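You operate a simulated robot arm through the tools that you are given. There is no shell and no other tool. Be economical: measure what you need, move in short steps, check, and stop when the job is done.

You run a simulated robot arm. Do the job below in one go: nothing can be reset, and whatever is moved stays where it is left.

JOB
Tip the strainer basket's stones into the waste bin and refit the basket.
Fine: shut the lid and swing the clamp bar back over it. Set down upright: strainer basket.
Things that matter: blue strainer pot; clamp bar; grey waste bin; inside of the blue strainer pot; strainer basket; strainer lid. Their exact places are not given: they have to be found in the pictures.

It is judged by the outcome, as a careful person would: the job done as asked, and still so three seconds after it is handed in. It fails if anything else is knocked over, pushed out of place, dropped, spilled or broken. A push-on lid holds only when it is set on centred and level and pressed home; a screw cap is set on level and turned clockwise until tight.

ROBOT AND FRAMES
A 7-joint arm with a two-finger parallel gripper on a trunk, on a base that drives. Base frame: it is fixed to the floor where the robot stands at the start and does not move with it; the origin is under the middle of the robot, x ahead of it, y to its left, z up. Readings come in m, degrees, newtons and seconds.
With the tool pointing down near the work surface it reaches from about 0.44 to 0.92 m from the robot's upright axis, wherever it stands. Its first joint turns from -115.0 to 115.0 degrees. Places, roughly: blue strainer pot [0.5, -0.1, 0.7]; clamp bar [0.4, -0.1, 0.9]; inside of the blue strainer pot [0.5, 0, 0.7]; strainer lid [0.6, 0, 1]. Payload 3.91 kg.
The tool frame sits at the grasp point between the pads (the TCP): z along the fingers, y along the line on which they close. The tips reach 0.03 m beyond it. The gripper opens to 0.11 m. The fingers are 0.02 m wide and 0.01 m thick; the gripper's body (0.048 by 0.112 m) begins 0.055 m behind the TCP.
Orientation is told as [roll, pitch, yaw] about the base's x, y, z axes, in that order, counted from this pose: with the fingers straight down and closing along the base's y, the tool's x points along the base's -x, its y along +y and its z along -z.

CONTROLS
- The arm moves only by the tool step_arm. Its argument "commands" is a list that holds one entry, the list of rows, each a list of 6 numbers: the shift along the tool's x, y, z in units of 30 mm (1.0 is 30 mm), then the turn, a rotation vector about the tool's x, y, z in units of 6 degrees (1.0 is 6 degrees). In form: [[[dx, dy, dz, wx, wy, wz], ...]]. A call has 1 to 8 rows; each row shifts and turns the commanded pose from where the row before left it, along the tool's axes as they then stand. "claw" is the closure in counts, from 0 (fully open) to 255 (shut), set as the call begins (left out, the last holds). A call with a number of a shift or a turn outside -1 to 1 is refused whole. A row lasts 0.2 s, in which the tool goes at most 0.05 m and 8.6 degrees; a call with a longer step from one row to the next is refused whole, and so is a gripper value outside its range. A pose out of reach is approached as far as the arm can. The call stops where the force on the tool passes 40 N (or 10 N more than at its start, if that is more) or the arm is blocked; 0.2 s more then pass. Each finger travels about 0.153 m/s and halts on what it meets, pressing with about 28 N; the grip force reading is that of the motor and also rises with nothing between the fingers. The clock runs only during rows and for 0.2 s after the last one: add rows that do not move to give the fingers time. The reply holds the time, the measured pose of the TCP, the force on the tool along the base axes, the opening and the grip force, in the units named above and with some noise, with the torque about the TCP (base axes, N m) and any sound that the robot's microphone picked up.
- Cameras (640 x 400 px; columns grow to the right, rows downward): "scene" is now at [0.2273, 0.1766, 1.2511]; the picture's right is [-0.29, -0.96, 0.00], its down [-0.52, 0.16, -0.84] and it looks along [0.80, -0.24, -0.55] (base axes); focal length 214 px, centre (320, 200). "wrist" rides on the gripper at [0.072, 0.017, -0.103] in the tool frame; the picture's right is [-0.23, 0.97, 0.00], its down [-0.76, -0.18, -0.62] and it looks along [-0.61, -0.14, 0.78] (tool axes); focal length 222 px, centre (320, 200).
- get_image(camera): a new picture of that camera. No time passes.
- move_column(by): slides the trunk up (or, below 0, down) by that many m; the arm and the scene camera ride with it, the base frame stays. It gives what a move gives, with no picture.
- base_move(legs): drives the robot by 1 to 6 legs, each [ahead, left, turn to the left] in m, m and degrees, along the robot's own axes; the way and the turn of a leg run together, so that a leg with both is an arc; at most 1.5 m and 180 degrees a leg. The arm and the cameras ride along, it lands a little off, and it stops where it bumps. It gives what a move gives.
- pan_tilt(pan, tilt): turns the head with the scene camera to pan (to the left, within 80 degrees either way) and tilt (down, from -29 to 69), counted from straight ahead of the robot. It gives what a move gives.
- point_at(camera, pixels): for up to 12 pixels [column, row] of the newest picture of that camera ("zoom" is the newest enlarged one), the place [x, y, z] in the base frame of the surface seen there, good to about 0.003 m. No time passes.
- zoom(camera, box): a new picture of the part [left, top, right, bottom] of that camera's present view, enlarged. No time passes.
- hand_in(): hands the job in; it is judged then, once.

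Go step by step. Measure first, check grasps and placings, and put right what went wrong. The budget is 80 turns and 52 pictures, counting those below and the enlarged ones. Unless the task says otherwise, let go and move clear before handing in, and close with one line.

The tools are called as name(argument=value, ...) on one line, values as JSON. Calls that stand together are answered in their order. step_arm: Moves the arm, as the interface text tells. Its arguments: {"type":"object","properties":{"commands":{"type":"array","items":{"type":"array","items":{"type":"array","items":{"type":"number"}}}},"claw":{"type":"number"}},"required":["commands"]} The other tools are called the same way: move_column (by) slides the trunk up or down; base_move (legs) drives the base; pan_tilt (pan, tilt) turns the head that bears the scene camera; get_image (camera) takes a picture; point_at (camera, pixels) gives the place of the surface under pixels of a picture; zoom (camera, box) takes an enlarged picture of a part of a camera's view; hand_in () hands the job in.

At the start:

```text
time: 0.0
tcp_pos: [0.6268, -0.2277, 1.3409]
tool_rot: [0.1, 0.1, 0.1]
contact_force: [0.0, -0.1, 0.2]
ft_torque: [-0.03, 0.0, 0.0]
finger_gap: 0.1098
grip_force: 0.1
trunk travel left (down, up): [-0.585, 0.405]
robot x, y, heading: [-0.0022, -0.0015, 0.2]
head pan, tilt: [-16.9, 33.2]
```

scene: 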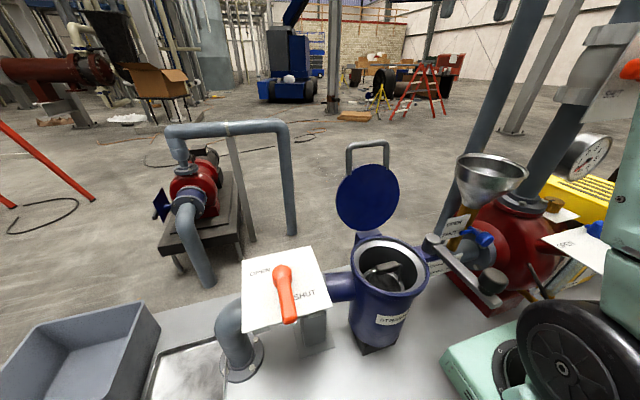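
wrist: 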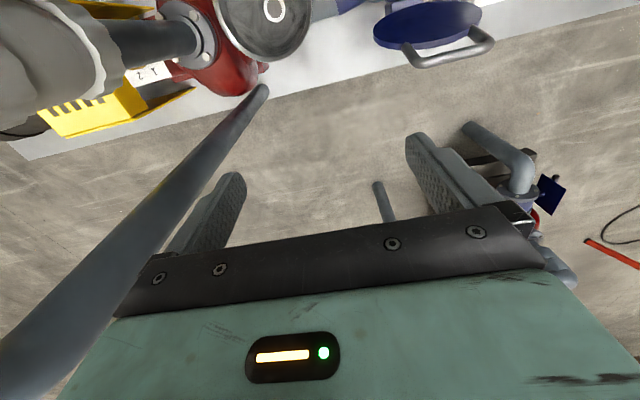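

The scene picture shows the blue pot around (385,285), the lid standing open at (367,195), the clamp bar swung aside at (465,270), and the grey bin at (80,350). I'll enlarge the pot and measure it.

zoom(camera="scene", box=[320, 130, 520, 360])

point_at(camera="scene", pixels=[[355, 262], [390, 240], [428, 262], [390, 295], [387, 275], [367, 195], [368, 145], [440, 255], [490, 285], [385, 345], [283, 290], [433, 240]])

point_at(camera="scene", pixels=[[40, 330], [140, 305], [160, 325], [110, 395], [60, 370], [5, 370], [80, 350], [190, 370], [320, 330], [420, 340]])

```text
1.74 times, centred on (420, 245) of scene
```

zoom: 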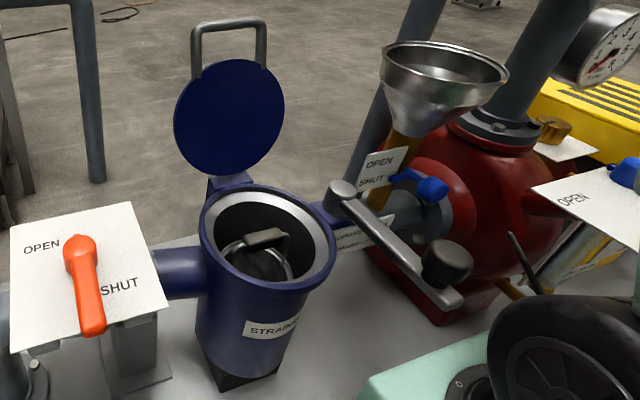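

```text
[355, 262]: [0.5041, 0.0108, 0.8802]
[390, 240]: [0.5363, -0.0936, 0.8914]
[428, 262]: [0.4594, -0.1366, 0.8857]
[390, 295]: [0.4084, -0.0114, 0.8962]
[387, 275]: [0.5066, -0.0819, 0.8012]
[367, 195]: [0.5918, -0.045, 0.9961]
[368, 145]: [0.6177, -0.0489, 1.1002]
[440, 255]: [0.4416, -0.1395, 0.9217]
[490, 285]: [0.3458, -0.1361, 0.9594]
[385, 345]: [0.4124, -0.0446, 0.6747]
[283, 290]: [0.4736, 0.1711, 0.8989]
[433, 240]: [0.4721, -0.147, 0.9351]
```

```text
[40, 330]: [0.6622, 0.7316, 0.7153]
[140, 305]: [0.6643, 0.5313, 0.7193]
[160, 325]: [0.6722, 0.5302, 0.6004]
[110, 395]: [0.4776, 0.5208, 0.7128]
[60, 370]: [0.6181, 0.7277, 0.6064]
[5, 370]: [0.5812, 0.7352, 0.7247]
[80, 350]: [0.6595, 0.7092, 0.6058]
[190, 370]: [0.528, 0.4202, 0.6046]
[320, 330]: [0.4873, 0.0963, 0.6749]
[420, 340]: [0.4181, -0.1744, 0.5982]
```

The pot rim lies at z≈0.89 and the basket's bail shows at zoom (265,237). I'll turn the head toward the pot and measure it closely.

pan_tilt(pan=-40, tilt=52)

get_image(camera="scene")

```text
time: 0.9
tcp_pos: [0.6262, -0.2285, 1.3407]
tool_rot: [0.0, 0.1, 0.0]
contact_force: [0.1, 0.4, 0.1]
ft_torque: [0.0, -0.01, 0.02]
finger_gap: 0.1101
grip_force: 0.1
trunk travel left (down, up): [-0.585, 0.405]
robot x, y, heading: [0.0001, 0.0029, 0.1]
head pan, tilt: [-40.0, 52.0]
```

```text
48 pictures are left
```

scene: 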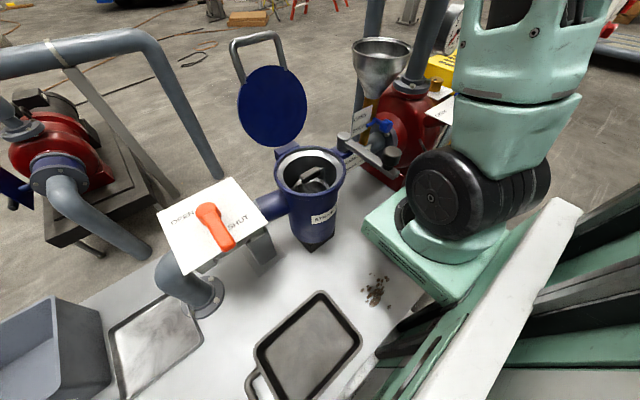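

The pot is now at (310,185), and a tray and some loose grit lie in front of it. I'll enlarge the pot.

zoom(camera="scene", box=[260, 120, 420, 220])

```text
4.00 times, centred on (340, 170) of scene
```

zoom: 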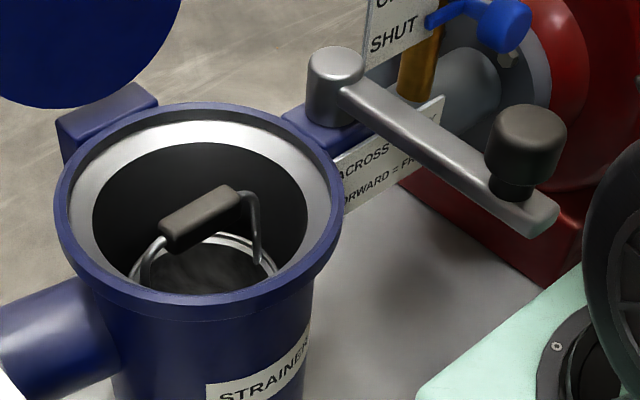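

point_at(camera="zoom", pixels=[[63, 190], [195, 108], [335, 180], [220, 300], [165, 232], [238, 190], [145, 270], [258, 260], [190, 225], [130, 280], [275, 265], [200, 265]])

point_at(camera="zoom", pixels=[[335, 55], [335, 85], [430, 135], [530, 125], [545, 215], [510, 195], [350, 130], [300, 125], [100, 115], [400, 175], [85, 165], [310, 190]])

point_at(camera="scene", pixels=[[250, 130], [270, 68], [305, 105], [272, 105], [235, 45], [278, 38], [248, 80], [375, 290], [315, 300], [350, 345], [290, 160], [220, 235]])

```text
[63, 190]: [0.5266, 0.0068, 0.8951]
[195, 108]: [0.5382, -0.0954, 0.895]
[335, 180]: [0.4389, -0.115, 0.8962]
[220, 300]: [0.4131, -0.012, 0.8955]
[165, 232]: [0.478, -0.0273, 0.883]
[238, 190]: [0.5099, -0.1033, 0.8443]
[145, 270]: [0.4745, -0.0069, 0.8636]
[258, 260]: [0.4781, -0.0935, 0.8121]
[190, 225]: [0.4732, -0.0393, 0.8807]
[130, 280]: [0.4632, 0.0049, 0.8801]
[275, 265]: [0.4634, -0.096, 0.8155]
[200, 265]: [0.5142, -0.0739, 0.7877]
```

```text
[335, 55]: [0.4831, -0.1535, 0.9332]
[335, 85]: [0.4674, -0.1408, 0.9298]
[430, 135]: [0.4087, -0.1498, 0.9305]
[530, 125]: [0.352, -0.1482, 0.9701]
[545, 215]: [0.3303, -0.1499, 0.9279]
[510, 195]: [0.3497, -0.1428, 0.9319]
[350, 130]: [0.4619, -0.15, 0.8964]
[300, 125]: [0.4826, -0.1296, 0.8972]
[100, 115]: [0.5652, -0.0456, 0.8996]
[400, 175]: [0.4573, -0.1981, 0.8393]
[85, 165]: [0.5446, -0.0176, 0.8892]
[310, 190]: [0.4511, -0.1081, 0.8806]
```

```text
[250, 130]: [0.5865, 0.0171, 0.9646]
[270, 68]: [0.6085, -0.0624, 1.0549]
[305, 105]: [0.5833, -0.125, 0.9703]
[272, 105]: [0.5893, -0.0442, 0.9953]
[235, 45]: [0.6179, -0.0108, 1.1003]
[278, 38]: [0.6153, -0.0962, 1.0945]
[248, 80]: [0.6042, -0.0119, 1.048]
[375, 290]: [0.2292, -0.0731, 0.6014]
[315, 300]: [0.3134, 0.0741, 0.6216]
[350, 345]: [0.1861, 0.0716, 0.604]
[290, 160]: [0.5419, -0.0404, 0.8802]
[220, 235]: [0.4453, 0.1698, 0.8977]
```

Rim fit: pot centre is about (0.479,-0.053), rim z 0.895, and the bail grip runs along y at x≈0.476 with its top at z≈0.882. I'll move the arm above it, then yaw 90° so the fingers close along x.

step_arm(commands=[[[0.82, 0.97, 0.5, 0, 0, 0], [0.82, 0.97, 0.5, 0, 0, 0], [0.82, 0.97, 0.5, 0, 0, 0], [0.82, 0.97, 0.5, 0, 0, 0], [0.82, 0.97, 0.5, 0, 0, 0], [0.83, 0.97, 0.5, 0, 0, 0]]], claw=0)

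step_arm(commands=[[[0, 0, 0.5, 0, 0, -1], [0, 0, 0.5, 0, 0, -1], [0, 0, 0.5, 0, 0, -1], [0, 0, 0.5, 0, 0, -1], [0, 0, 0, 0, 0, -1], [0, 0, 0, 0, 0, -1], [0, 0, 0, 0, 0, -1], [0, 0, 0, 0, 0, -1]]])

step_arm(commands=[[[0, 0, 0, 0, 0, -1], [0, 0, 0, 0, 0, -1], [0, 0, 0, 0, 0, -1], [0, 0, 0, 0, 0, -1], [0, 0, 0, 0, 0, -1], [0, 0, 0, 0, 0, -1], [0, 0, 0, 0, 0, -1], [0, 0, 0, 0, 0, 0]]])

get_image(camera="wrist")

```text
time: 2.3
tcp_pos: [0.479, -0.0537, 1.2494]
tool_rot: [0.0, 0.0, 0.1]
contact_force: [0.6, -0.1, 0.2]
ft_torque: [0.04, 0.03, -0.01]
finger_gap: 0.1103
grip_force: 0.1
trunk travel left (down, up): [-0.585, 0.405]
robot x, y, heading: [0.0015, 0.0002, 0.1]
head pan, tilt: [-40.0, 52.0]
```

```text
time: 4.1
tcp_pos: [0.4774, -0.0541, 1.1899]
tool_rot: [0.0, 0.0, 48.1]
contact_force: [0.2, 0.6, -0.6]
ft_torque: [0.01, -0.01, 0.04]
finger_gap: 0.11
grip_force: 0.1
trunk travel left (down, up): [-0.585, 0.405]
robot x, y, heading: [0.0027, 0.0002, -0.1]
head pan, tilt: [-40.0, 52.0]
```

```text
time: 5.9
tcp_pos: [0.4781, -0.054, 1.1909]
tool_rot: [0.0, 0.0, 90.0]
contact_force: [1.6, -0.8, -0.5]
ft_torque: [0.01, -0.03, 0.0]
finger_gap: 0.11
grip_force: 0.0
trunk travel left (down, up): [-0.585, 0.405]
robot x, y, heading: [0.0035, -0.0012, -0.3]
head pan, tilt: [-40.0, 52.0]
```

```text
46 pictures are left
```

wrist: 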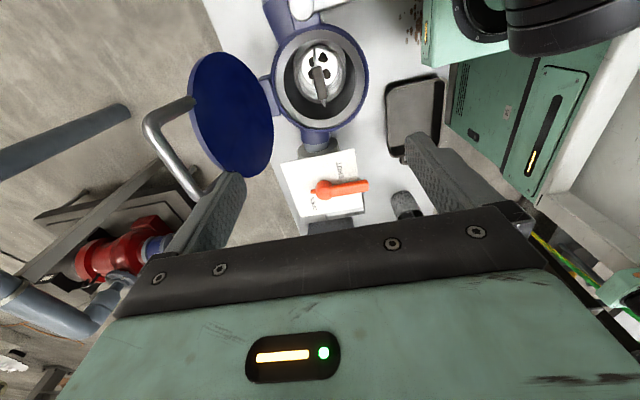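

The wrist picture shows the basket inside the pot at (318,75), with the bail grip and stones visible. I'll enlarge it to measure the grip.

zoom(camera="wrist", box=[260, 20, 380, 140])

```text
3.33 times, centred on (320, 80) of wrist
```

zoom: 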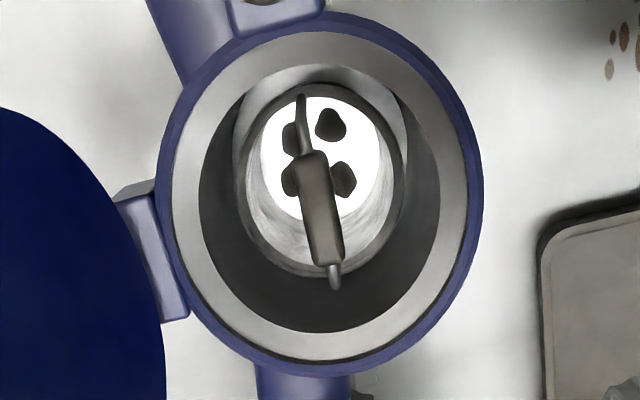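

point_at(camera="zoom", pixels=[[312, 160], [320, 200], [326, 255], [301, 105], [334, 280], [250, 170], [400, 190], [330, 125], [320, 270], [310, 90], [165, 180], [478, 180]])

point_at(camera="wrist", pixels=[[160, 140], [200, 195], [232, 120], [245, 80], [275, 80]])

```text
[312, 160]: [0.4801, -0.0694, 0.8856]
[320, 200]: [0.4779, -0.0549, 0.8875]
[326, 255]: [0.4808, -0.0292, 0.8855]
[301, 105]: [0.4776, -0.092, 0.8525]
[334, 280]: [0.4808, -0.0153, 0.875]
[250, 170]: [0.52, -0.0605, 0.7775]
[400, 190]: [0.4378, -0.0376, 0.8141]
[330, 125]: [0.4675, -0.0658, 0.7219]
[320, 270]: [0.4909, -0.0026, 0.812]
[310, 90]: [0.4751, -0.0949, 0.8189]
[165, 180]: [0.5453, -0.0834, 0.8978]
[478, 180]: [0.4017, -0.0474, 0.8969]
```

```text
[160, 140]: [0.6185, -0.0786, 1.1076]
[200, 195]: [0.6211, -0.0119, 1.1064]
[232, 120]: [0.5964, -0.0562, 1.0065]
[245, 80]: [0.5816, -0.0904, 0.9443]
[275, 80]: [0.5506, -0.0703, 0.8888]
```

The grip centre is at (0.4795,-0.051), top z 0.887, and the basket rim is at z≈0.815. I'll narrow the fingers to about 60 mm and descend to the grip in steps.

step_arm(commands=[[[-0.1, -0.05, 1, 0, 0, 0], [0, 0, 1, 0, 0, 0], [0, 0, 1, 0, 0, 0], [0, 0, 1, 0, 0, 0], [0, 0, 1, 0, 0, 0], [0, 0, 1, 0, 0, 0], [0, 0, 1, 0, 0, 0], [0, 0, 0, 0, 0, 0]]], claw=120)

get_image(camera="wrist")

```text
time: 7.7
tcp_pos: [0.4794, -0.0507, 0.9806]
tool_rot: [0.0, 0.0, 90.0]
contact_force: [0.6, -0.3, 0.6]
ft_torque: [0.0, -0.03, 0.01]
finger_gap: 0.0582
grip_force: 0.1
trunk travel left (down, up): [-0.585, 0.405]
robot x, y, heading: [0.0018, 0.0039, 0.0]
head pan, tilt: [-40.0, 52.0]
```

```text
44 pictures are left
```

wrist: 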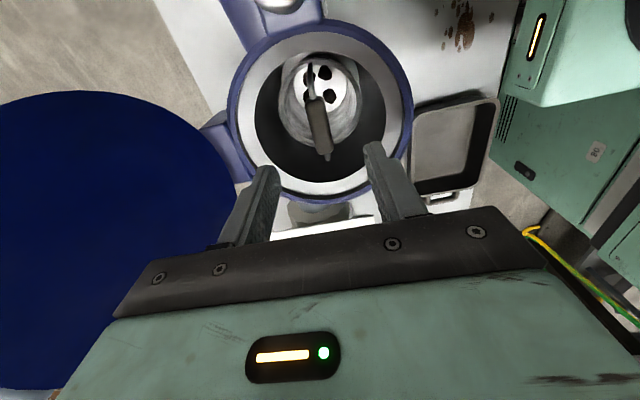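

The fingers straddle the grip and line up with the bore. I'll descend 103 mm, then close.

step_arm(commands=[[[0, 0, 0.87, 0, 0, 0], [0, 0, 0.87, 0, 0, 0], [0, 0, 0.87, 0, 0, 0], [0, 0, 0.87, 0, 0, 0], [0, 0, 0, 0, 0, 0]]])

step_arm(commands=[[[0, 0, 0, 0, 0, 0], [0, 0, 0, 0, 0, 0], [0, 0, 0, 0, 0, 0], [0, 0, 0, 0, 0, 0]]], claw=255)

get_image(camera="wrist")

```text
time: 8.9
tcp_pos: [0.4826, -0.0497, 0.8761]
tool_rot: [0.1, 0.1, 90.0]
contact_force: [-0.7, -0.3, -0.1]
ft_torque: [-0.02, 0.01, -0.01]
finger_gap: 0.0584
grip_force: 0.0
out of reach, approached as far as the arm can: row 4
trunk travel left (down, up): [-0.585, 0.405]
robot x, y, heading: [-0.0008, 0.0006, -0.2]
head pan, tilt: [-40.0, 52.0]
```

```text
time: 9.9
tcp_pos: [0.4841, -0.0511, 0.8772]
tool_rot: [0.1, 0.0, 90.0]
contact_force: [1.0, 0.6, -0.6]
ft_torque: [0.0, 0.0, -0.02]
finger_gap: 0.0177
grip_force: 28.1
trunk travel left (down, up): [-0.585, 0.405]
robot x, y, heading: [-0.0002, -0.0011, -0.1]
head pan, tilt: [-40.0, 52.0]
```

```text
43 pictures are left
```

wrist: 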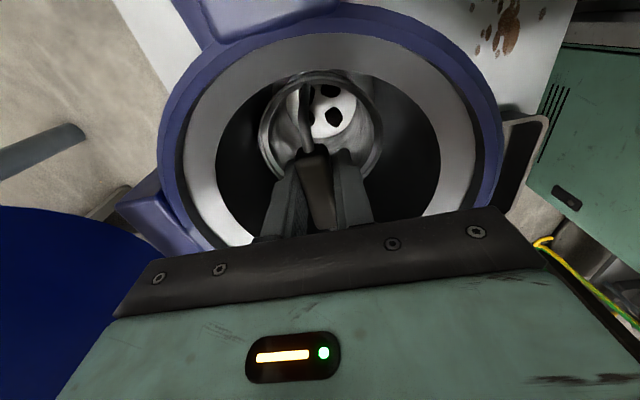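

Grip holds at a 17.7 mm gap and 28 N. I'll lift straight up 240 mm and look.

step_arm(commands=[[[0, 0.05, -0.5, 0, 0, 0], [0, 0.05, -1, 0, 0, 0], [0, 0, -1, 0, 0, 0], [0, 0, -1, 0, 0, 0], [0, 0, -1, 0, 0, 0], [0, 0, -1, 0, 0, 0], [0, 0, -1, 0, 0, 0], [0, 0, -1, 0, 0, 0]]])

get_image(camera="scene")

```text
time: 11.7
tcp_pos: [0.4797, -0.05, 1.1025]
tool_rot: [-0.1, 0.0, 89.9]
contact_force: [0.5, -0.6, -2.6]
ft_torque: [0.0, 0.0, 0.03]
finger_gap: 0.0175
grip_force: 28.5
trunk travel left (down, up): [-0.585, 0.405]
robot x, y, heading: [0.0038, 0.0007, 0.1]
head pan, tilt: [-40.0, 52.0]
```

```text
42 pictures are left
```

scene: 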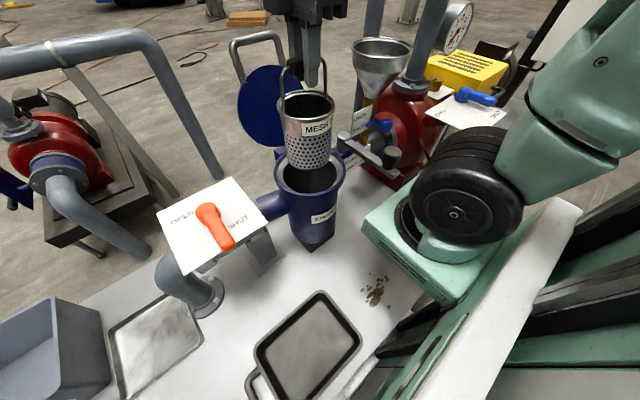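

Basket is held upright, weighing about 2.6 N, with its bottom above the rim. I'll check the pipes to the left and raise and move toward the bin.

point_at(camera="scene", pixels=[[130, 40], [190, 110], [20, 65], [60, 160], [205, 215], [190, 295], [305, 130], [310, 165], [285, 110]])

step_arm(commands=[[[0, 0, -1, 0, 0, 0], [-1, 0, -0.3, 0, 0, 0], [-1, 0, 0, 0, 0, 0], [-1, 0, 0, 0, 0, 0], [-1, 0, 0, 0, 0, 0], [-1, 0, 0, 0, 0, 0], [-1, 0, 0, 0, 0, 0], [-1, 0, 0, 0, 0, 0]]])

pan_tilt(pan=35, tilt=40)

get_image(camera="scene")

```text
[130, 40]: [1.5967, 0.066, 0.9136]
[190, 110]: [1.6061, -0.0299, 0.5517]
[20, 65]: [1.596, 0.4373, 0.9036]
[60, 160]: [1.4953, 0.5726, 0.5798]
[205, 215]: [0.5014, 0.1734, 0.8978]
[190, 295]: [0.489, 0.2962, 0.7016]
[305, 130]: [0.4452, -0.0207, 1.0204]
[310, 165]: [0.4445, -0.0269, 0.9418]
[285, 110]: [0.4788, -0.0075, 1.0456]
```

```text
time: 13.5
tcp_pos: [0.4809, 0.1595, 1.1425]
tool_rot: [0.0, -0.1, 89.9]
contact_force: [-0.6, 0.0, -2.7]
ft_torque: [-0.02, -0.01, 0.02]
finger_gap: 0.0177
grip_force: 28.0
trunk travel left (down, up): [-0.585, 0.405]
robot x, y, heading: [-0.0007, 0.003, 0.1]
head pan, tilt: [-40.0, 52.0]
```

```text
time: 14.9
tcp_pos: [0.4805, 0.1597, 1.1413]
tool_rot: [0.0, -0.1, 89.9]
contact_force: [-0.6, -0.5, -2.1]
ft_torque: [0.03, -0.02, -0.03]
finger_gap: 0.0179
grip_force: 27.9
trunk travel left (down, up): [-0.585, 0.405]
robot x, y, heading: [-0.0, 0.0042, 0.0]
head pan, tilt: [35.0, 40.0]
```

```text
41 pictures are left
```

scene: 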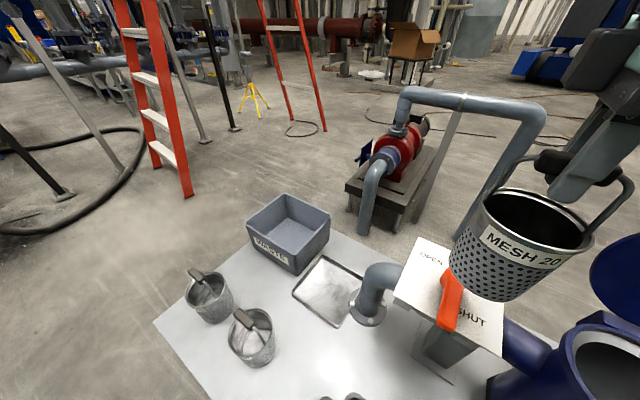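

The bin is at (288,232), and two other small buckets stand at (210,295) and (252,337). I'll measure these.

point_at(camera="scene", pixels=[[247, 225], [283, 194], [329, 216], [297, 250], [290, 230], [250, 263], [293, 272], [210, 290], [195, 270], [252, 335], [240, 315], [335, 270]])

zoom(camera="scene", box=[160, 180, 360, 380])

```text
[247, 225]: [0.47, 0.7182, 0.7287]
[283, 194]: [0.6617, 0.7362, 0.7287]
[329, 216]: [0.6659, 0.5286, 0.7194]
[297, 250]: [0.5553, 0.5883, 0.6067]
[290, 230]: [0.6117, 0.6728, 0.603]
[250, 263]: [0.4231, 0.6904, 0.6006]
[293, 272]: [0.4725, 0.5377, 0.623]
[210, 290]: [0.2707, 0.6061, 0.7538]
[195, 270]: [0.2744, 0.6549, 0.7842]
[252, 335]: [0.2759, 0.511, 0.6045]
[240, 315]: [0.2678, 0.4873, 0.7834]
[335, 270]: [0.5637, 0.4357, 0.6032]
```

```text
2.00 times, centred on (260, 280) of scene
```

zoom: 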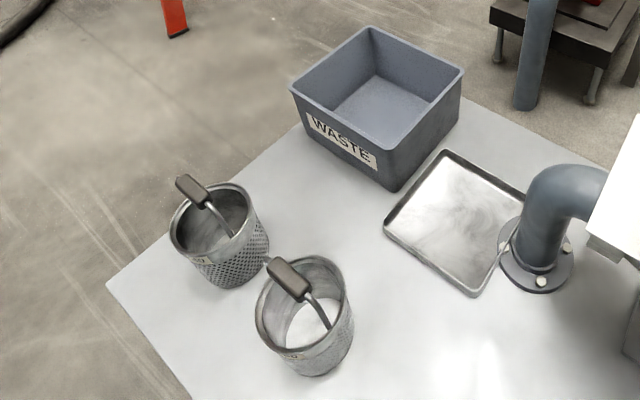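

Bin spans x 0.47–0.665, y 0.53–0.735, rim z 0.72; the spare baskets at (0.27,0.49) and (0.27,0.62) are clear of the path. I'll carry the basket over at this yaw and then tip it with the fingers swinging toward +y.

step_arm(commands=[[[-0.85, -0.36, 0, 0, 0, 0], [-0.85, -0.36, 0, 0, 0, 0], [-0.85, -0.36, 0, 0, 0, 0], [-0.85, -0.36, 0, 0, 0, 0], [-0.85, -0.36, 0, 0, 0, 0], [-0.85, -0.36, 0, 0, 0, 0], [-0.85, -0.36, 0, 0, 0, 0], [-0.85, -0.36, 0, 0, 0, 0]]])

step_arm(commands=[[[-0.85, 0, 0.25, 0, 0, 0], [-0.85, 0, 0.25, 0, 0, 0], [-0.85, 0, 0.25, 0, 0, 0], [-0.85, 0, 0.25, 0, 0, 0], [-0.85, 0, 0.25, 0, 0, 0], [-0.85, 0, 0.25, 0, 0, 0], [-0.85, 0, 0.25, 0, 0, 0], [-0.85, 0, 0.25, 0, 0, 0]]])

step_arm(commands=[[[0, 0, 0, 0, -1, 0], [0, 0, 0, 0, -1, 0], [0, 0, 0, 0, -1, 0], [0, 0, 0, 0, -1, 0], [0, 0, 0, 0, -1, 0], [0, 0, 0, 0, -1, 0], [0, 0, 0, 0, -1, 0]]])

get_image(camera="scene")

```text
time: 16.7
tcp_pos: [0.5666, 0.3636, 1.1408]
tool_rot: [0.0, 0.0, 90.1]
contact_force: [0.3, -0.2, -2.1]
ft_torque: [0.03, 0.0, -0.03]
finger_gap: 0.0177
grip_force: 27.8
trunk travel left (down, up): [-0.585, 0.405]
robot x, y, heading: [-0.0042, -0.0, -0.2]
head pan, tilt: [35.0, 40.0]
```

```text
time: 18.5
tcp_pos: [0.5275, 0.4802, 1.0683]
tool_rot: [0.0, 0.0, 90.1]
contact_force: [-0.5, 0.9, -1.9]
ft_torque: [0.02, 0.03, 0.01]
finger_gap: 0.0176
grip_force: 28.5
out of reach, approached as far as the arm can: row 3, 4, 5, 6, 7, 8
trunk travel left (down, up): [-0.585, 0.405]
robot x, y, heading: [0.0032, -0.0009, -0.1]
head pan, tilt: [35.0, 40.0]
```

```text
time: 20.1
tcp_pos: [0.5881, 0.5821, 1.1159]
tool_rot: [0.1, -41.9, 90.0]
contact_force: [0.0, 0.6, -2.5]
ft_torque: [-0.13, 0.03, 0.01]
finger_gap: 0.0176
grip_force: 27.8
out of reach, approached as far as the arm can: row 1, 2, 3, 4, 5, 6, 7
trunk travel left (down, up): [-0.585, 0.405]
robot x, y, heading: [0.0033, -0.0015, -0.0]
head pan, tilt: [35.0, 40.0]
```

```text
39 pictures are left
```

scene: 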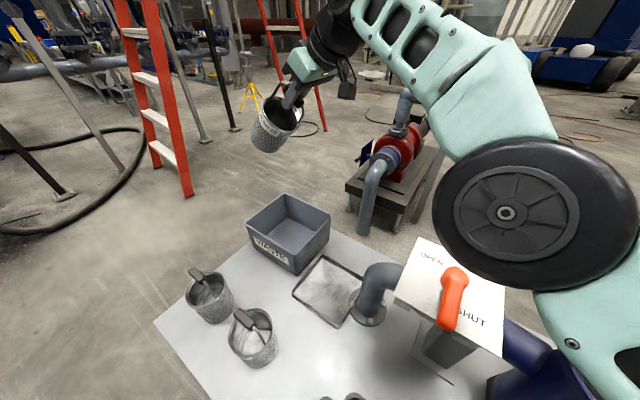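

The basket is over the bin at (275,125) tilted 42°, level hold, though that pose was at the arm's reach limit; lowering and tilting further brings it in. I'll tilt on to ~66° while descending.

step_arm(commands=[[[0.67, 0, 0.74, 0, 0, 0], [0.67, 0, 0.74, 0, 0, 0], [0, 0, 0, 0, -1, 0], [0, 0, 0, 0, -1, 0], [0, 0, 0, 0, -1, 0], [0, 0, 0, 0, -1, 0], [0, 0, 0, 0, 0, 0]]])

get_image(camera="scene")

```text
time: 21.7
tcp_pos: [0.6286, 0.6428, 1.0749]
tool_rot: [0.2, -66.1, 89.9]
contact_force: [-0.4, -0.7, -0.7]
ft_torque: [0.02, -0.02, 0.02]
finger_gap: 0.0
grip_force: 28.0
out of reach, approached as far as the arm can: row 1, 2, 3, 4, 5, 6
trunk travel left (down, up): [-0.585, 0.405]
robot x, y, heading: [-0.0016, 0.0033, 0.1]
head pan, tilt: [35.0, 40.0]
```

```text
38 pictures are left
```

scene: 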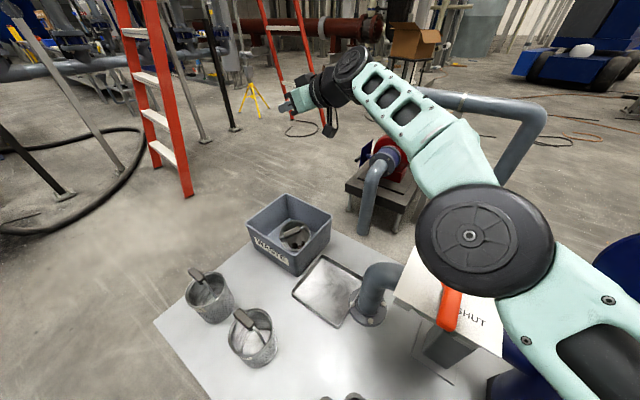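

The basket slipped from the grip and fell into the bin at (297,237). I'll look closely at how it lies there.

zoom(camera="scene", box=[230, 180, 350, 290])

```text
3.64 times, centred on (290, 235) of scene
```

zoom: 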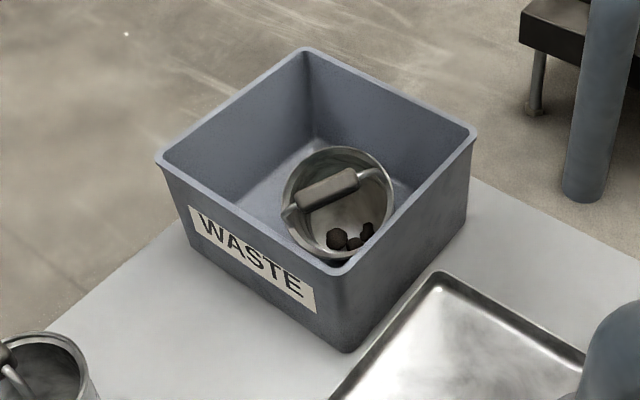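

The basket rests tilted in the bin with stones still in it, and the handle is reachable. I'll measure handle, rim and bin.

point_at(camera="zoom", pixels=[[302, 195], [328, 188], [355, 178], [288, 215], [380, 172], [340, 150], [290, 185], [392, 195], [330, 255], [338, 240], [366, 230], [352, 245]])

point_at(camera="zoom", pixels=[[163, 160], [305, 52], [472, 135], [345, 270], [385, 155], [300, 235], [270, 200]])

get_image(camera="wrist")

```text
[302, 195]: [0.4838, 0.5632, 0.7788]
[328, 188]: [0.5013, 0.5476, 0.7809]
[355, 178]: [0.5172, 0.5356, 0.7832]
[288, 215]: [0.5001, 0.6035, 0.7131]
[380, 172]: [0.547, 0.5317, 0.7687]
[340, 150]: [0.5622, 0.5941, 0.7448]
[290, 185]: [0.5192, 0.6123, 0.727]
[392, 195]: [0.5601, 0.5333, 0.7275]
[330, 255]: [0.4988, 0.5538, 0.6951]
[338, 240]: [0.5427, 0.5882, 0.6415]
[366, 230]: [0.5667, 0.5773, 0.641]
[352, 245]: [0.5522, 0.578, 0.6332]
```

```text
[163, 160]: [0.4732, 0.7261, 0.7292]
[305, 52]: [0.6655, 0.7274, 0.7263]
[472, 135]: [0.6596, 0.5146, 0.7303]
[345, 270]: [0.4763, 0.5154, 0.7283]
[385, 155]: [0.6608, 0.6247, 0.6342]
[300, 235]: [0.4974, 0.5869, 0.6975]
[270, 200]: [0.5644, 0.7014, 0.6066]
```

```text
36 pictures are left
```

wrist: 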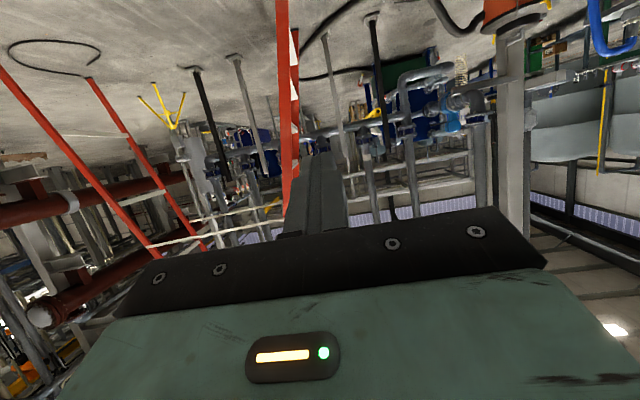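

The handle runs from (0.484,0.563,0.779) to (0.517,0.536,0.783), about 31° tilted toward the robot; the earlier twist was about the pinch axis, so next time I'll tip about the handle's own axis, which the pads resist. First I'll retreat and straighten the tool.

step_arm(commands=[[[0, 0, -1, 0, 0, 0], [0, 0, -1, 0, 0, 0], [0, 0, -1, 0, 0, 0], [0, 0, -1, 0, 0, 0], [0, 0, -1, 0, 0, 0], [0, 0, -1, 0, 0, 0], [0, 0, -1, 0, 0, 0], [0, 0, 0, 0, 0, 0]]], claw=100)

step_arm(commands=[[[0, 0, 0, 0, 1, 0], [0, 0, 0, 0, 1, 0], [0, 0, 0, 0, 1, 0], [0, 0, 0, 0, 1, 0], [0, 0, 0, 0, 1, 0], [0, 0, 0, 0, 1, 0], [0, 0, 0, 0, 1, 0], [0, 0, 0, 0, 1, 0]]])

step_arm(commands=[[[0, 0, 0, 0, 1, 0], [0, 0, 0, 0, 1, 0], [0, 0, 0, 0, 1, 0], [0, 0, 0, 0, 0, -1], [0, 0, 0, 0, 0, -1], [0, 0, 0, 0, 0, -1], [0, 0, 0, 0, 0, -1], [0, 0, 0, 0, 0, -1]]])

```text
time: 23.5
tcp_pos: [0.6994, 0.5341, 1.1952]
tool_rot: [0.1, -65.9, 89.9]
contact_force: [-0.3, 0.0, 0.1]
ft_torque: [-0.01, 0.02, 0.0]
finger_gap: 0.0666
grip_force: 0.2
out of reach, approached as far as the arm can: row 1, 2, 3, 4, 5, 6, 7
trunk travel left (down, up): [-0.585, 0.405]
robot x, y, heading: [-0.0007, -0.004, 0.1]
head pan, tilt: [35.0, 40.0]
```

```text
time: 25.3
tcp_pos: [0.6584, 0.489, 1.1198]
tool_rot: [0.1, -32.7, 90.0]
contact_force: [0.1, 0.3, -0.3]
ft_torque: [0.03, -0.03, -0.02]
finger_gap: 0.0669
grip_force: 0.2
out of reach, approached as far as the arm can: row 1, 2, 3, 4, 5, 6, 7, 8
trunk travel left (down, up): [-0.585, 0.405]
robot x, y, heading: [-0.0025, -0.0019, -0.3]
head pan, tilt: [35.0, 40.0]
```

```text
time: 27.1
tcp_pos: [0.6433, 0.4525, 1.108]
tool_rot: [-9.3, -15.5, 121.4]
contact_force: [-0.1, 0.3, 0.3]
ft_torque: [0.0, 0.01, -0.02]
finger_gap: 0.0667
grip_force: 0.0
out of reach, approached as far as the arm can: row 1, 2, 3
trunk travel left (down, up): [-0.585, 0.405]
robot x, y, heading: [0.002, 0.0022, -0.1]
head pan, tilt: [35.0, 40.0]
```

The tool is upright-ish again but skewed; the target attitude is roll −31, pitch 0, yaw 141. I'll correct pitch and yaw first, then lean.

step_arm(commands=[[[0, 0, 0, 0, 0.85, -0.14], [0, 0, 0, 0, 0.85, -0.14], [0, 0, 0, 0, 0.85, -0.14], [0, 0, 0, 0, -0.13, -0.81], [0, 0, 0, 0, -0.13, -0.81], [0, 0, 0, 0, -0.13, -0.81], [0, 0, 0, 0, -0.13, -0.81], [0, 0, 0, 0, 0, 0]]])

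step_arm(commands=[[[0, 0, 0, 0.9, 0, 0], [0, 0, 0, 0.9, 0, 0], [0, 0, 0, 0.9, 0, 0], [0, 0, 0, 0.9, 0, 0], [0, 0, 0, 0, 0, 0]]])

zoom(camera="scene", box=[230, 180, 350, 290])

```text
time: 28.9
tcp_pos: [0.6301, 0.438, 1.0987]
tool_rot: [-9.1, 0.0, 141.0]
contact_force: [-0.5, 1.4, -0.7]
ft_torque: [0.03, 0.02, 0.02]
finger_gap: 0.0671
grip_force: 0.0
out of reach, approached as far as the arm can: row 1, 2, 3
trunk travel left (down, up): [-0.585, 0.405]
robot x, y, heading: [-0.0007, -0.0001, 0.2]
head pan, tilt: [35.0, 40.0]
```

```text
time: 30.1
tcp_pos: [0.6697, 0.4942, 1.1301]
tool_rot: [-30.7, -0.1, 141.0]
contact_force: [1.0, -0.3, 0.1]
ft_torque: [0.0, 0.04, 0.0]
finger_gap: 0.0667
grip_force: 0.0
out of reach, approached as far as the arm can: row 1, 2, 3, 4
trunk travel left (down, up): [-0.585, 0.405]
robot x, y, heading: [-0.001, 0.0004, 0.0]
head pan, tilt: [35.0, 40.0]
```

```text
3.64 times, centred on (290, 235) of scene
```

zoom: 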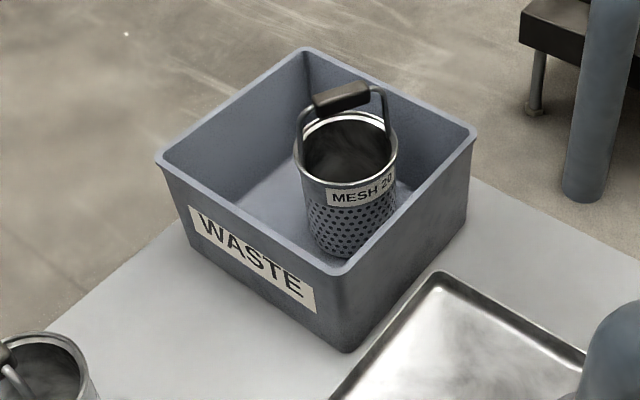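

The basket has settled upright in the bin. I'll measure its handle and rim anew.

point_at(camera="zoom", pixels=[[316, 105], [340, 95], [364, 88], [304, 130], [386, 115], [298, 160], [345, 118], [395, 150], [335, 185], [345, 250], [340, 150], [345, 170]])

point_at(camera="zoom", pixels=[[160, 158], [304, 50], [474, 135], [345, 268], [300, 300], [330, 98], [352, 91]])

```text
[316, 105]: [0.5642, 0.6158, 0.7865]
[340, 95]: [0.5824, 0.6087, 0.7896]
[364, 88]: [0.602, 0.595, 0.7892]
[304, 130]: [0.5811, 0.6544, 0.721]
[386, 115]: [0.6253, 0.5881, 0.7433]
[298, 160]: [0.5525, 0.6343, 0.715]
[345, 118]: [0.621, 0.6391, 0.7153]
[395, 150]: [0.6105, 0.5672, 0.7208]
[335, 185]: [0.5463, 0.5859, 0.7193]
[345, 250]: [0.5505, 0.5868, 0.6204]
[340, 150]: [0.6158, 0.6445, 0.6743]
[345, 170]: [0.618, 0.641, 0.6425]
```

```text
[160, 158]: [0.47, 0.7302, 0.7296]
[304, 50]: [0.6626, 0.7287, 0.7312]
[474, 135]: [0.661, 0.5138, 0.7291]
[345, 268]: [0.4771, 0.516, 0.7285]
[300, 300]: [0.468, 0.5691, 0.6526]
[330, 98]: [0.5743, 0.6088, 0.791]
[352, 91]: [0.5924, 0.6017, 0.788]
```

Basket is upright: handle centre ≈(0.585,0.608,0.782), direction −29°, so yaw 151. I'll raise the trunk 0.2 m for more reach there, straighten the tool and check the pose.

move_column(by=0.2)

step_arm(commands=[[[0, 0, 0, -0.85, 0, 0], [0, 0, 0, -0.85, 0, 0], [0, 0, 0, -0.85, 0, 0], [0, 0, 0, -0.85, 0, 0], [0, 0, 0, -0.85, 0, 0], [0, 0, 0, -0.86, 0, 0], [0, 0, 0, 0, 0, -0.83], [0, 0, 0, 0, 0, -0.83]]])

step_arm(commands=[[[0, 0, 1, 0, 0, 0], [0, 0, 1, 0, 0, 0], [0, 0, 1, 0, 0, 0], [0, 0, 1, 0, 0, 0], [0, 0, 1, 0, 0, 0], [0, 0, 1, 0, 0, 0], [0, 0, 1, 0, 0, 0], [0, 0, 1, 0, 0, 0]]])

```text
time: 32.3
tcp_pos: [0.6708, 0.4949, 1.3301]
tool_rot: [-30.6, 0.0, 140.9]
contact_force: [0.0, 0.1, -1.5]
ft_torque: [0.04, 0.0, 0.01]
finger_gap: 0.067
grip_force: 0.0
trunk travel left (down, up): [-0.785, 0.205]
robot x, y, heading: [0.0022, -0.0037, -0.0]
head pan, tilt: [35.0, 40.0]
```

```text
time: 34.1
tcp_pos: [0.6241, 0.396, 1.3054]
tool_rot: [0.1, 0.0, 151.0]
contact_force: [-0.3, 0.4, 0.1]
ft_torque: [-0.02, 0.01, 0.02]
finger_gap: 0.0671
grip_force: 0.0
out of reach, approached as far as the arm can: row 1, 2, 3, 4, 5, 6
trunk travel left (down, up): [-0.785, 0.205]
robot x, y, heading: [0.001, 0.0011, -0.1]
head pan, tilt: [35.0, 40.0]
```

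```text
time: 35.9
tcp_pos: [0.6618, 0.4446, 1.0831]
tool_rot: [0.2, 0.0, 150.9]
contact_force: [0.5, 0.2, 0.0]
ft_torque: [0.03, -0.01, 0.0]
finger_gap: 0.0669
grip_force: 0.2
out of reach, approached as far as the arm can: row 1, 2, 3, 4, 5, 6, 7, 8
trunk travel left (down, up): [-0.785, 0.205]
robot x, y, heading: [0.0029, -0.0024, 0.0]
head pan, tilt: [35.0, 40.0]
```

Now at (0.662,0.445,1.083). I'll go down and across toward the basket in two parts, checking how the arm tracks.

step_arm(commands=[[[0, 0, 0.7, 0, 0, 0], [0, 0, 0.7, 0, 0, 0], [-0.7, -0.5, 0.2, 0, 0, 0], [-0.7, -0.5, 0.2, 0, 0, 0], [-0.7, -0.5, 0.2, 0, 0, 0], [0, 0, 0, 0, 0, 0]]])

```text
time: 37.3
tcp_pos: [0.6148, 0.4855, 1.0265]
tool_rot: [0.0, 0.0, 151.0]
contact_force: [-0.7, 0.5, 0.4]
ft_torque: [0.02, -0.03, 0.01]
finger_gap: 0.067
grip_force: 0.0
out of reach, approached as far as the arm can: row 3, 4, 5
trunk travel left (down, up): [-0.785, 0.205]
robot x, y, heading: [0.0016, 0.0026, -0.3]
head pan, tilt: [35.0, 40.0]
```

Reach grows as it goes lower, so I'll descend first and then move outward.

step_arm(commands=[[[0, 0, 1, 0, 0, 0], [0, 0, 1, 0, 0, 0], [0, 0, 1, 0, 0, 0], [0, 0, 1, 0, 0, 0], [0, 0, 0, 0, 0, 0]]])

```text
time: 38.5
tcp_pos: [0.6111, 0.4785, 0.9055]
tool_rot: [0.0, 0.0, 150.8]
contact_force: [0.7, 0.0, 0.3]
ft_torque: [-0.03, -0.03, -0.02]
finger_gap: 0.0668
grip_force: 0.0
out of reach, approached as far as the arm can: row 4
trunk travel left (down, up): [-0.785, 0.205]
robot x, y, heading: [0.0007, -0.0014, 0.1]
head pan, tilt: [35.0, 40.0]
```

The arm is near its limit here, so driving the base 0.3 m to the left will bring both bin and pot into easy range; the fingertips ride at z≈0.875, clear of everything below.

base_move(legs=[[0, 0.3, 0]])

get_image(camera="scene")

```text
time: 40.6
tcp_pos: [0.6111, 0.7796, 0.9054]
tool_rot: [0.0, -0.1, 151.0]
contact_force: [-0.6, 1.0, 0.6]
ft_torque: [-0.03, -0.01, -0.02]
finger_gap: 0.067
grip_force: 0.1
trunk travel left (down, up): [-0.785, 0.205]
robot x, y, heading: [0.0018, 0.2976, 0.0]
head pan, tilt: [35.0, 40.0]
```

```text
34 pictures are left
```

scene: 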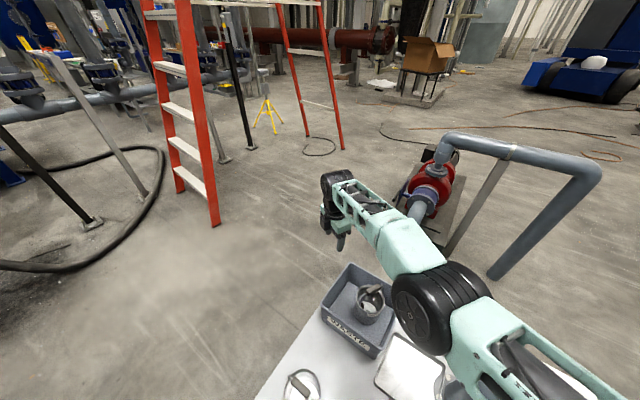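

The robot is now at y=0.298 with the bin in easy reach. I'll centre above the handle.

step_arm(commands=[[[0.34, 0.906, 0, 0, 0, 0], [0.34, 0.906, 0, 0, 0, 0], [0.34, 0.906, 0, 0, 0, 0], [0.34, 0.906, 0, 0, 0, 0], [0.34, 0.906, 0, 0, 0, 0], [0.34, 0.906, 0, 0, 0, 0], [0, 0, 0, 0, 0, 0]]])

get_image(camera="wrist")

```text
time: 42.2
tcp_pos: [0.5848, 0.6061, 0.9065]
tool_rot: [-0.1, 0.0, 151.0]
contact_force: [0.6, 0.0, 0.2]
ft_torque: [-0.01, 0.02, 0.02]
finger_gap: 0.067
grip_force: 0.0
out of reach, approached as far as the arm can: row 1
trunk travel left (down, up): [-0.785, 0.205]
robot x, y, heading: [-0.0013, 0.3049, 0.1]
head pan, tilt: [35.0, 40.0]
```

```text
33 pictures are left
```

wrist: 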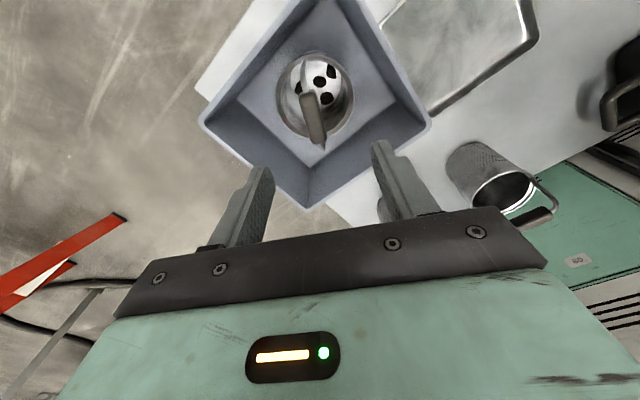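

The stones are still all in the basket and the handle lies between the fingers. I'll measure the grip exactly.

zoom(camera="wrist", box=[260, 30, 370, 150])

point_at(camera="wrist", pixels=[[307, 97], [312, 115], [318, 138], [306, 75], [322, 147], [278, 95], [355, 95], [315, 50]])

```text
3.33 times, centred on (315, 90) of wrist
```

zoom: 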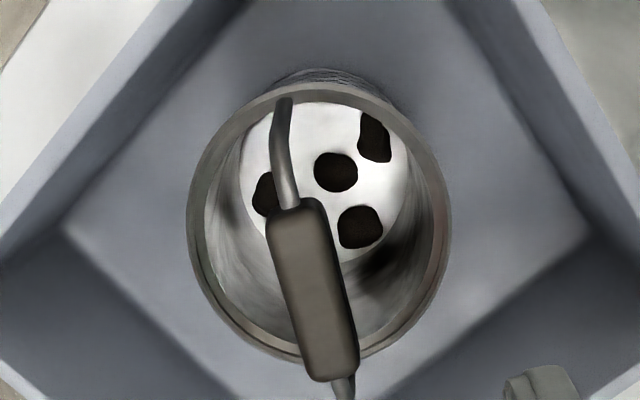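

```text
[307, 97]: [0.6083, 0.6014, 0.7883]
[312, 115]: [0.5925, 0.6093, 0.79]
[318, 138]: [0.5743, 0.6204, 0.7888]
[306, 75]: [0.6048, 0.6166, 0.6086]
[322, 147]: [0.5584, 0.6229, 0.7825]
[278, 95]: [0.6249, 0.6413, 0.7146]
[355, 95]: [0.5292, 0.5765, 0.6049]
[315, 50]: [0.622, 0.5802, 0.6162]
```

Grip centre is (0.5905,0.6105,0.78). I'll descend onto it and close.

step_arm(commands=[[[0.09, -0.22, 0.85, 0, 0, 0], [0, 0, 0.85, 0, 0, 0], [0, 0, 0.85, 0, 0, 0], [0, 0, 0.85, 0, 0, 0], [0, 0, 0.85, 0, 0, 0], [0, 0, 0, 0, 0, 0]]])

step_arm(commands=[[[0, 0, 0, 0, 0, 0], [0, 0, 0, 0, 0, 0], [0, 0, 0, 0, 0, 0], [0, 0, 0, 0, 0, 0]]], claw=255)

step_arm(commands=[[[0, 0, -0.5, 0, 0, 0], [0, 0, -1, 0, 0, 0], [0, 0, -1, 0, 0, 0], [0, 0, -1, 0, 0, 0], [0, 0, -1, 0, 0, 0], [0, 0, 0, 0, 0, 0]]])

get_image(camera="wrist")

```text
time: 43.6
tcp_pos: [0.591, 0.6121, 0.7778]
tool_rot: [0.0, 0.0, 151.0]
contact_force: [-0.4, -0.3, 0.5]
ft_torque: [0.0, 0.03, 0.03]
finger_gap: 0.067
grip_force: 0.1
trunk travel left (down, up): [-0.785, 0.205]
robot x, y, heading: [-0.0022, 0.3026, 0.1]
head pan, tilt: [35.0, 40.0]
```

```text
time: 44.6
tcp_pos: [0.5916, 0.6116, 0.7779]
tool_rot: [0.0, 0.0, 151.1]
contact_force: [0.2, -0.1, 0.5]
ft_torque: [0.0, -0.03, 0.0]
finger_gap: 0.0179
grip_force: 28.3
trunk travel left (down, up): [-0.785, 0.205]
robot x, y, heading: [-0.0012, 0.2984, 0.1]
head pan, tilt: [35.0, 40.0]
```

```text
time: 46.0
tcp_pos: [0.5902, 0.6127, 0.9123]
tool_rot: [0.1, -0.1, 151.1]
contact_force: [-0.1, 0.4, -2.0]
ft_torque: [-0.03, 0.02, 0.01]
finger_gap: 0.0176
grip_force: 28.4
trunk travel left (down, up): [-0.785, 0.205]
robot x, y, heading: [-0.0013, 0.3015, 0.2]
head pan, tilt: [35.0, 40.0]
```

```text
31 pictures are left
```

wrist: 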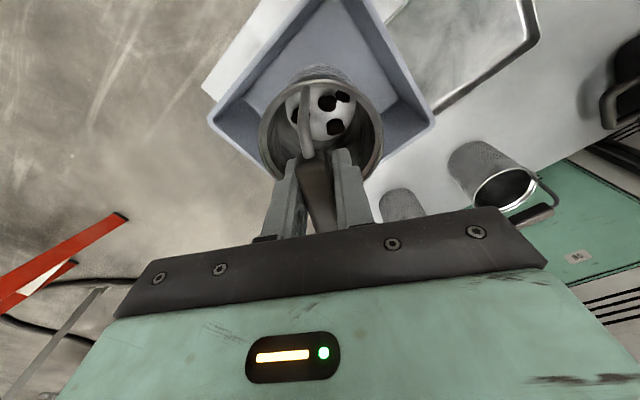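

The basket is held well. I'll shift to put its mouth over the bin centre and begin tipping about the handle axis, checking after 30°.

step_arm(commands=[[[-0.3, 0.83, -0.3, 0, 0, 0], [-0.3, 0.83, -0.3, 0, 0, 0], [-0.3, 0.83, -0.3, 0, 0, 0], [0, 0, 0, 0.6, 0, 0], [0, 0, 0, 0.8, 0, 0], [0, 0, 0, 1, 0, 0], [0, 0, 0, 1, 0, 0], [0, 0, 0, 0.6, 0, 0]]])

get_image(camera="wrist")

```text
time: 47.8
tcp_pos: [0.5312, 0.5582, 0.9394]
tool_rot: [-24.1, 0.0, 151.0]
contact_force: [-0.1, 0.1, -2.1]
ft_torque: [-0.09, 0.04, 0.05]
finger_gap: 0.0177
grip_force: 28.0
trunk travel left (down, up): [-0.785, 0.205]
robot x, y, heading: [-0.001, 0.3046, 0.1]
head pan, tilt: [35.0, 40.0]
```

```text
30 pictures are left
```

wrist: 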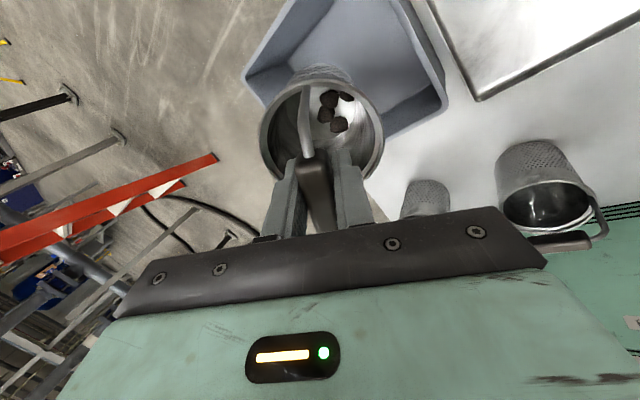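

At 24° the basket still sits square in the fingers, stones rolled to one side. Continuing slowly to ~54°.

step_arm(commands=[[[0, 0, 0, 0.5, 0, 0], [0, 0, 0, 0.7, 0, 0], [0, 0, 0, 0.7, 0, 0], [0, 0, 0, 0.7, 0, 0], [0, 0, 0, 0.7, 0, 0], [0, 0, 0, 0.7, 0, 0], [0, 0, 0, 0.6, 0, 0], [0, 0, 0, 0.4, 0, 0]]])

get_image(camera="wrist")

```text
time: 49.6
tcp_pos: [0.5314, 0.5596, 0.9406]
tool_rot: [-54.0, 0.2, 150.9]
contact_force: [-0.3, -0.2, -2.1]
ft_torque: [-0.15, 0.06, 0.02]
finger_gap: 0.0175
grip_force: 27.2
trunk travel left (down, up): [-0.785, 0.205]
robot x, y, heading: [0.0012, 0.2967, 0.3]
head pan, tilt: [35.0, 40.0]
```

```text
29 pictures are left
```

wrist: 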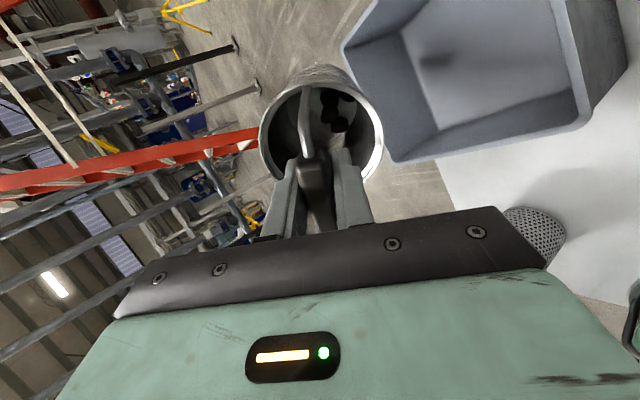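

Still square at 54°. On to 84°, then lower 45 mm.

step_arm(commands=[[[0, 0, 0, 0.5, 0, 0], [0, 0, 0, 0.7, 0, 0], [0, 0, 0, 0.7, 0, 0], [0, 0, 0, 0.7, 0, 0], [0, 0, 0, 0.7, 0, 0], [0, 0, 0, 0.7, 0, 0], [0, 0, 0, 0.6, 0, 0], [0, 0, 0, 0.4, 0, 0]]])

step_arm(commands=[[[0, 0.5, 0.05, 0, 0, 0], [0, 0.5, 0.05, 0, 0, 0], [0, 0.5, 0.05, 0, 0, 0], [0, 0, 0, 0, 0, 0]]])

get_image(camera="scene")

get_image(camera="wrist")

```text
time: 51.4
tcp_pos: [0.5317, 0.5604, 0.9391]
tool_rot: [-84.1, 0.1, 151.0]
contact_force: [0.3, 0.6, -1.8]
ft_torque: [-0.22, 0.11, -0.01]
finger_gap: 0.0176
grip_force: 27.8
trunk travel left (down, up): [-0.785, 0.205]
robot x, y, heading: [-0.0005, 0.2995, 0.0]
head pan, tilt: [35.0, 40.0]
```

```text
time: 52.4
tcp_pos: [0.5304, 0.5604, 0.8937]
tool_rot: [-84.0, 0.0, 151.0]
contact_force: [-1.0, -0.6, -1.6]
ft_torque: [-0.21, 0.1, -0.02]
finger_gap: 0.0177
grip_force: 28.1
trunk travel left (down, up): [-0.785, 0.205]
robot x, y, heading: [0.0002, 0.3022, 0.0]
head pan, tilt: [35.0, 40.0]
```

```text
28 pictures are left
```

scene: 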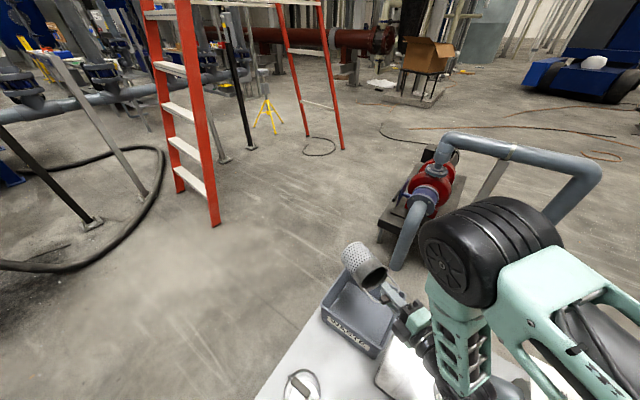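

```text
27 pictures are left
```

wrist: 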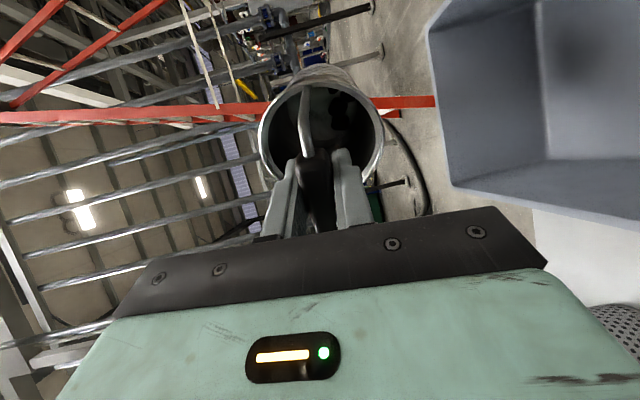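

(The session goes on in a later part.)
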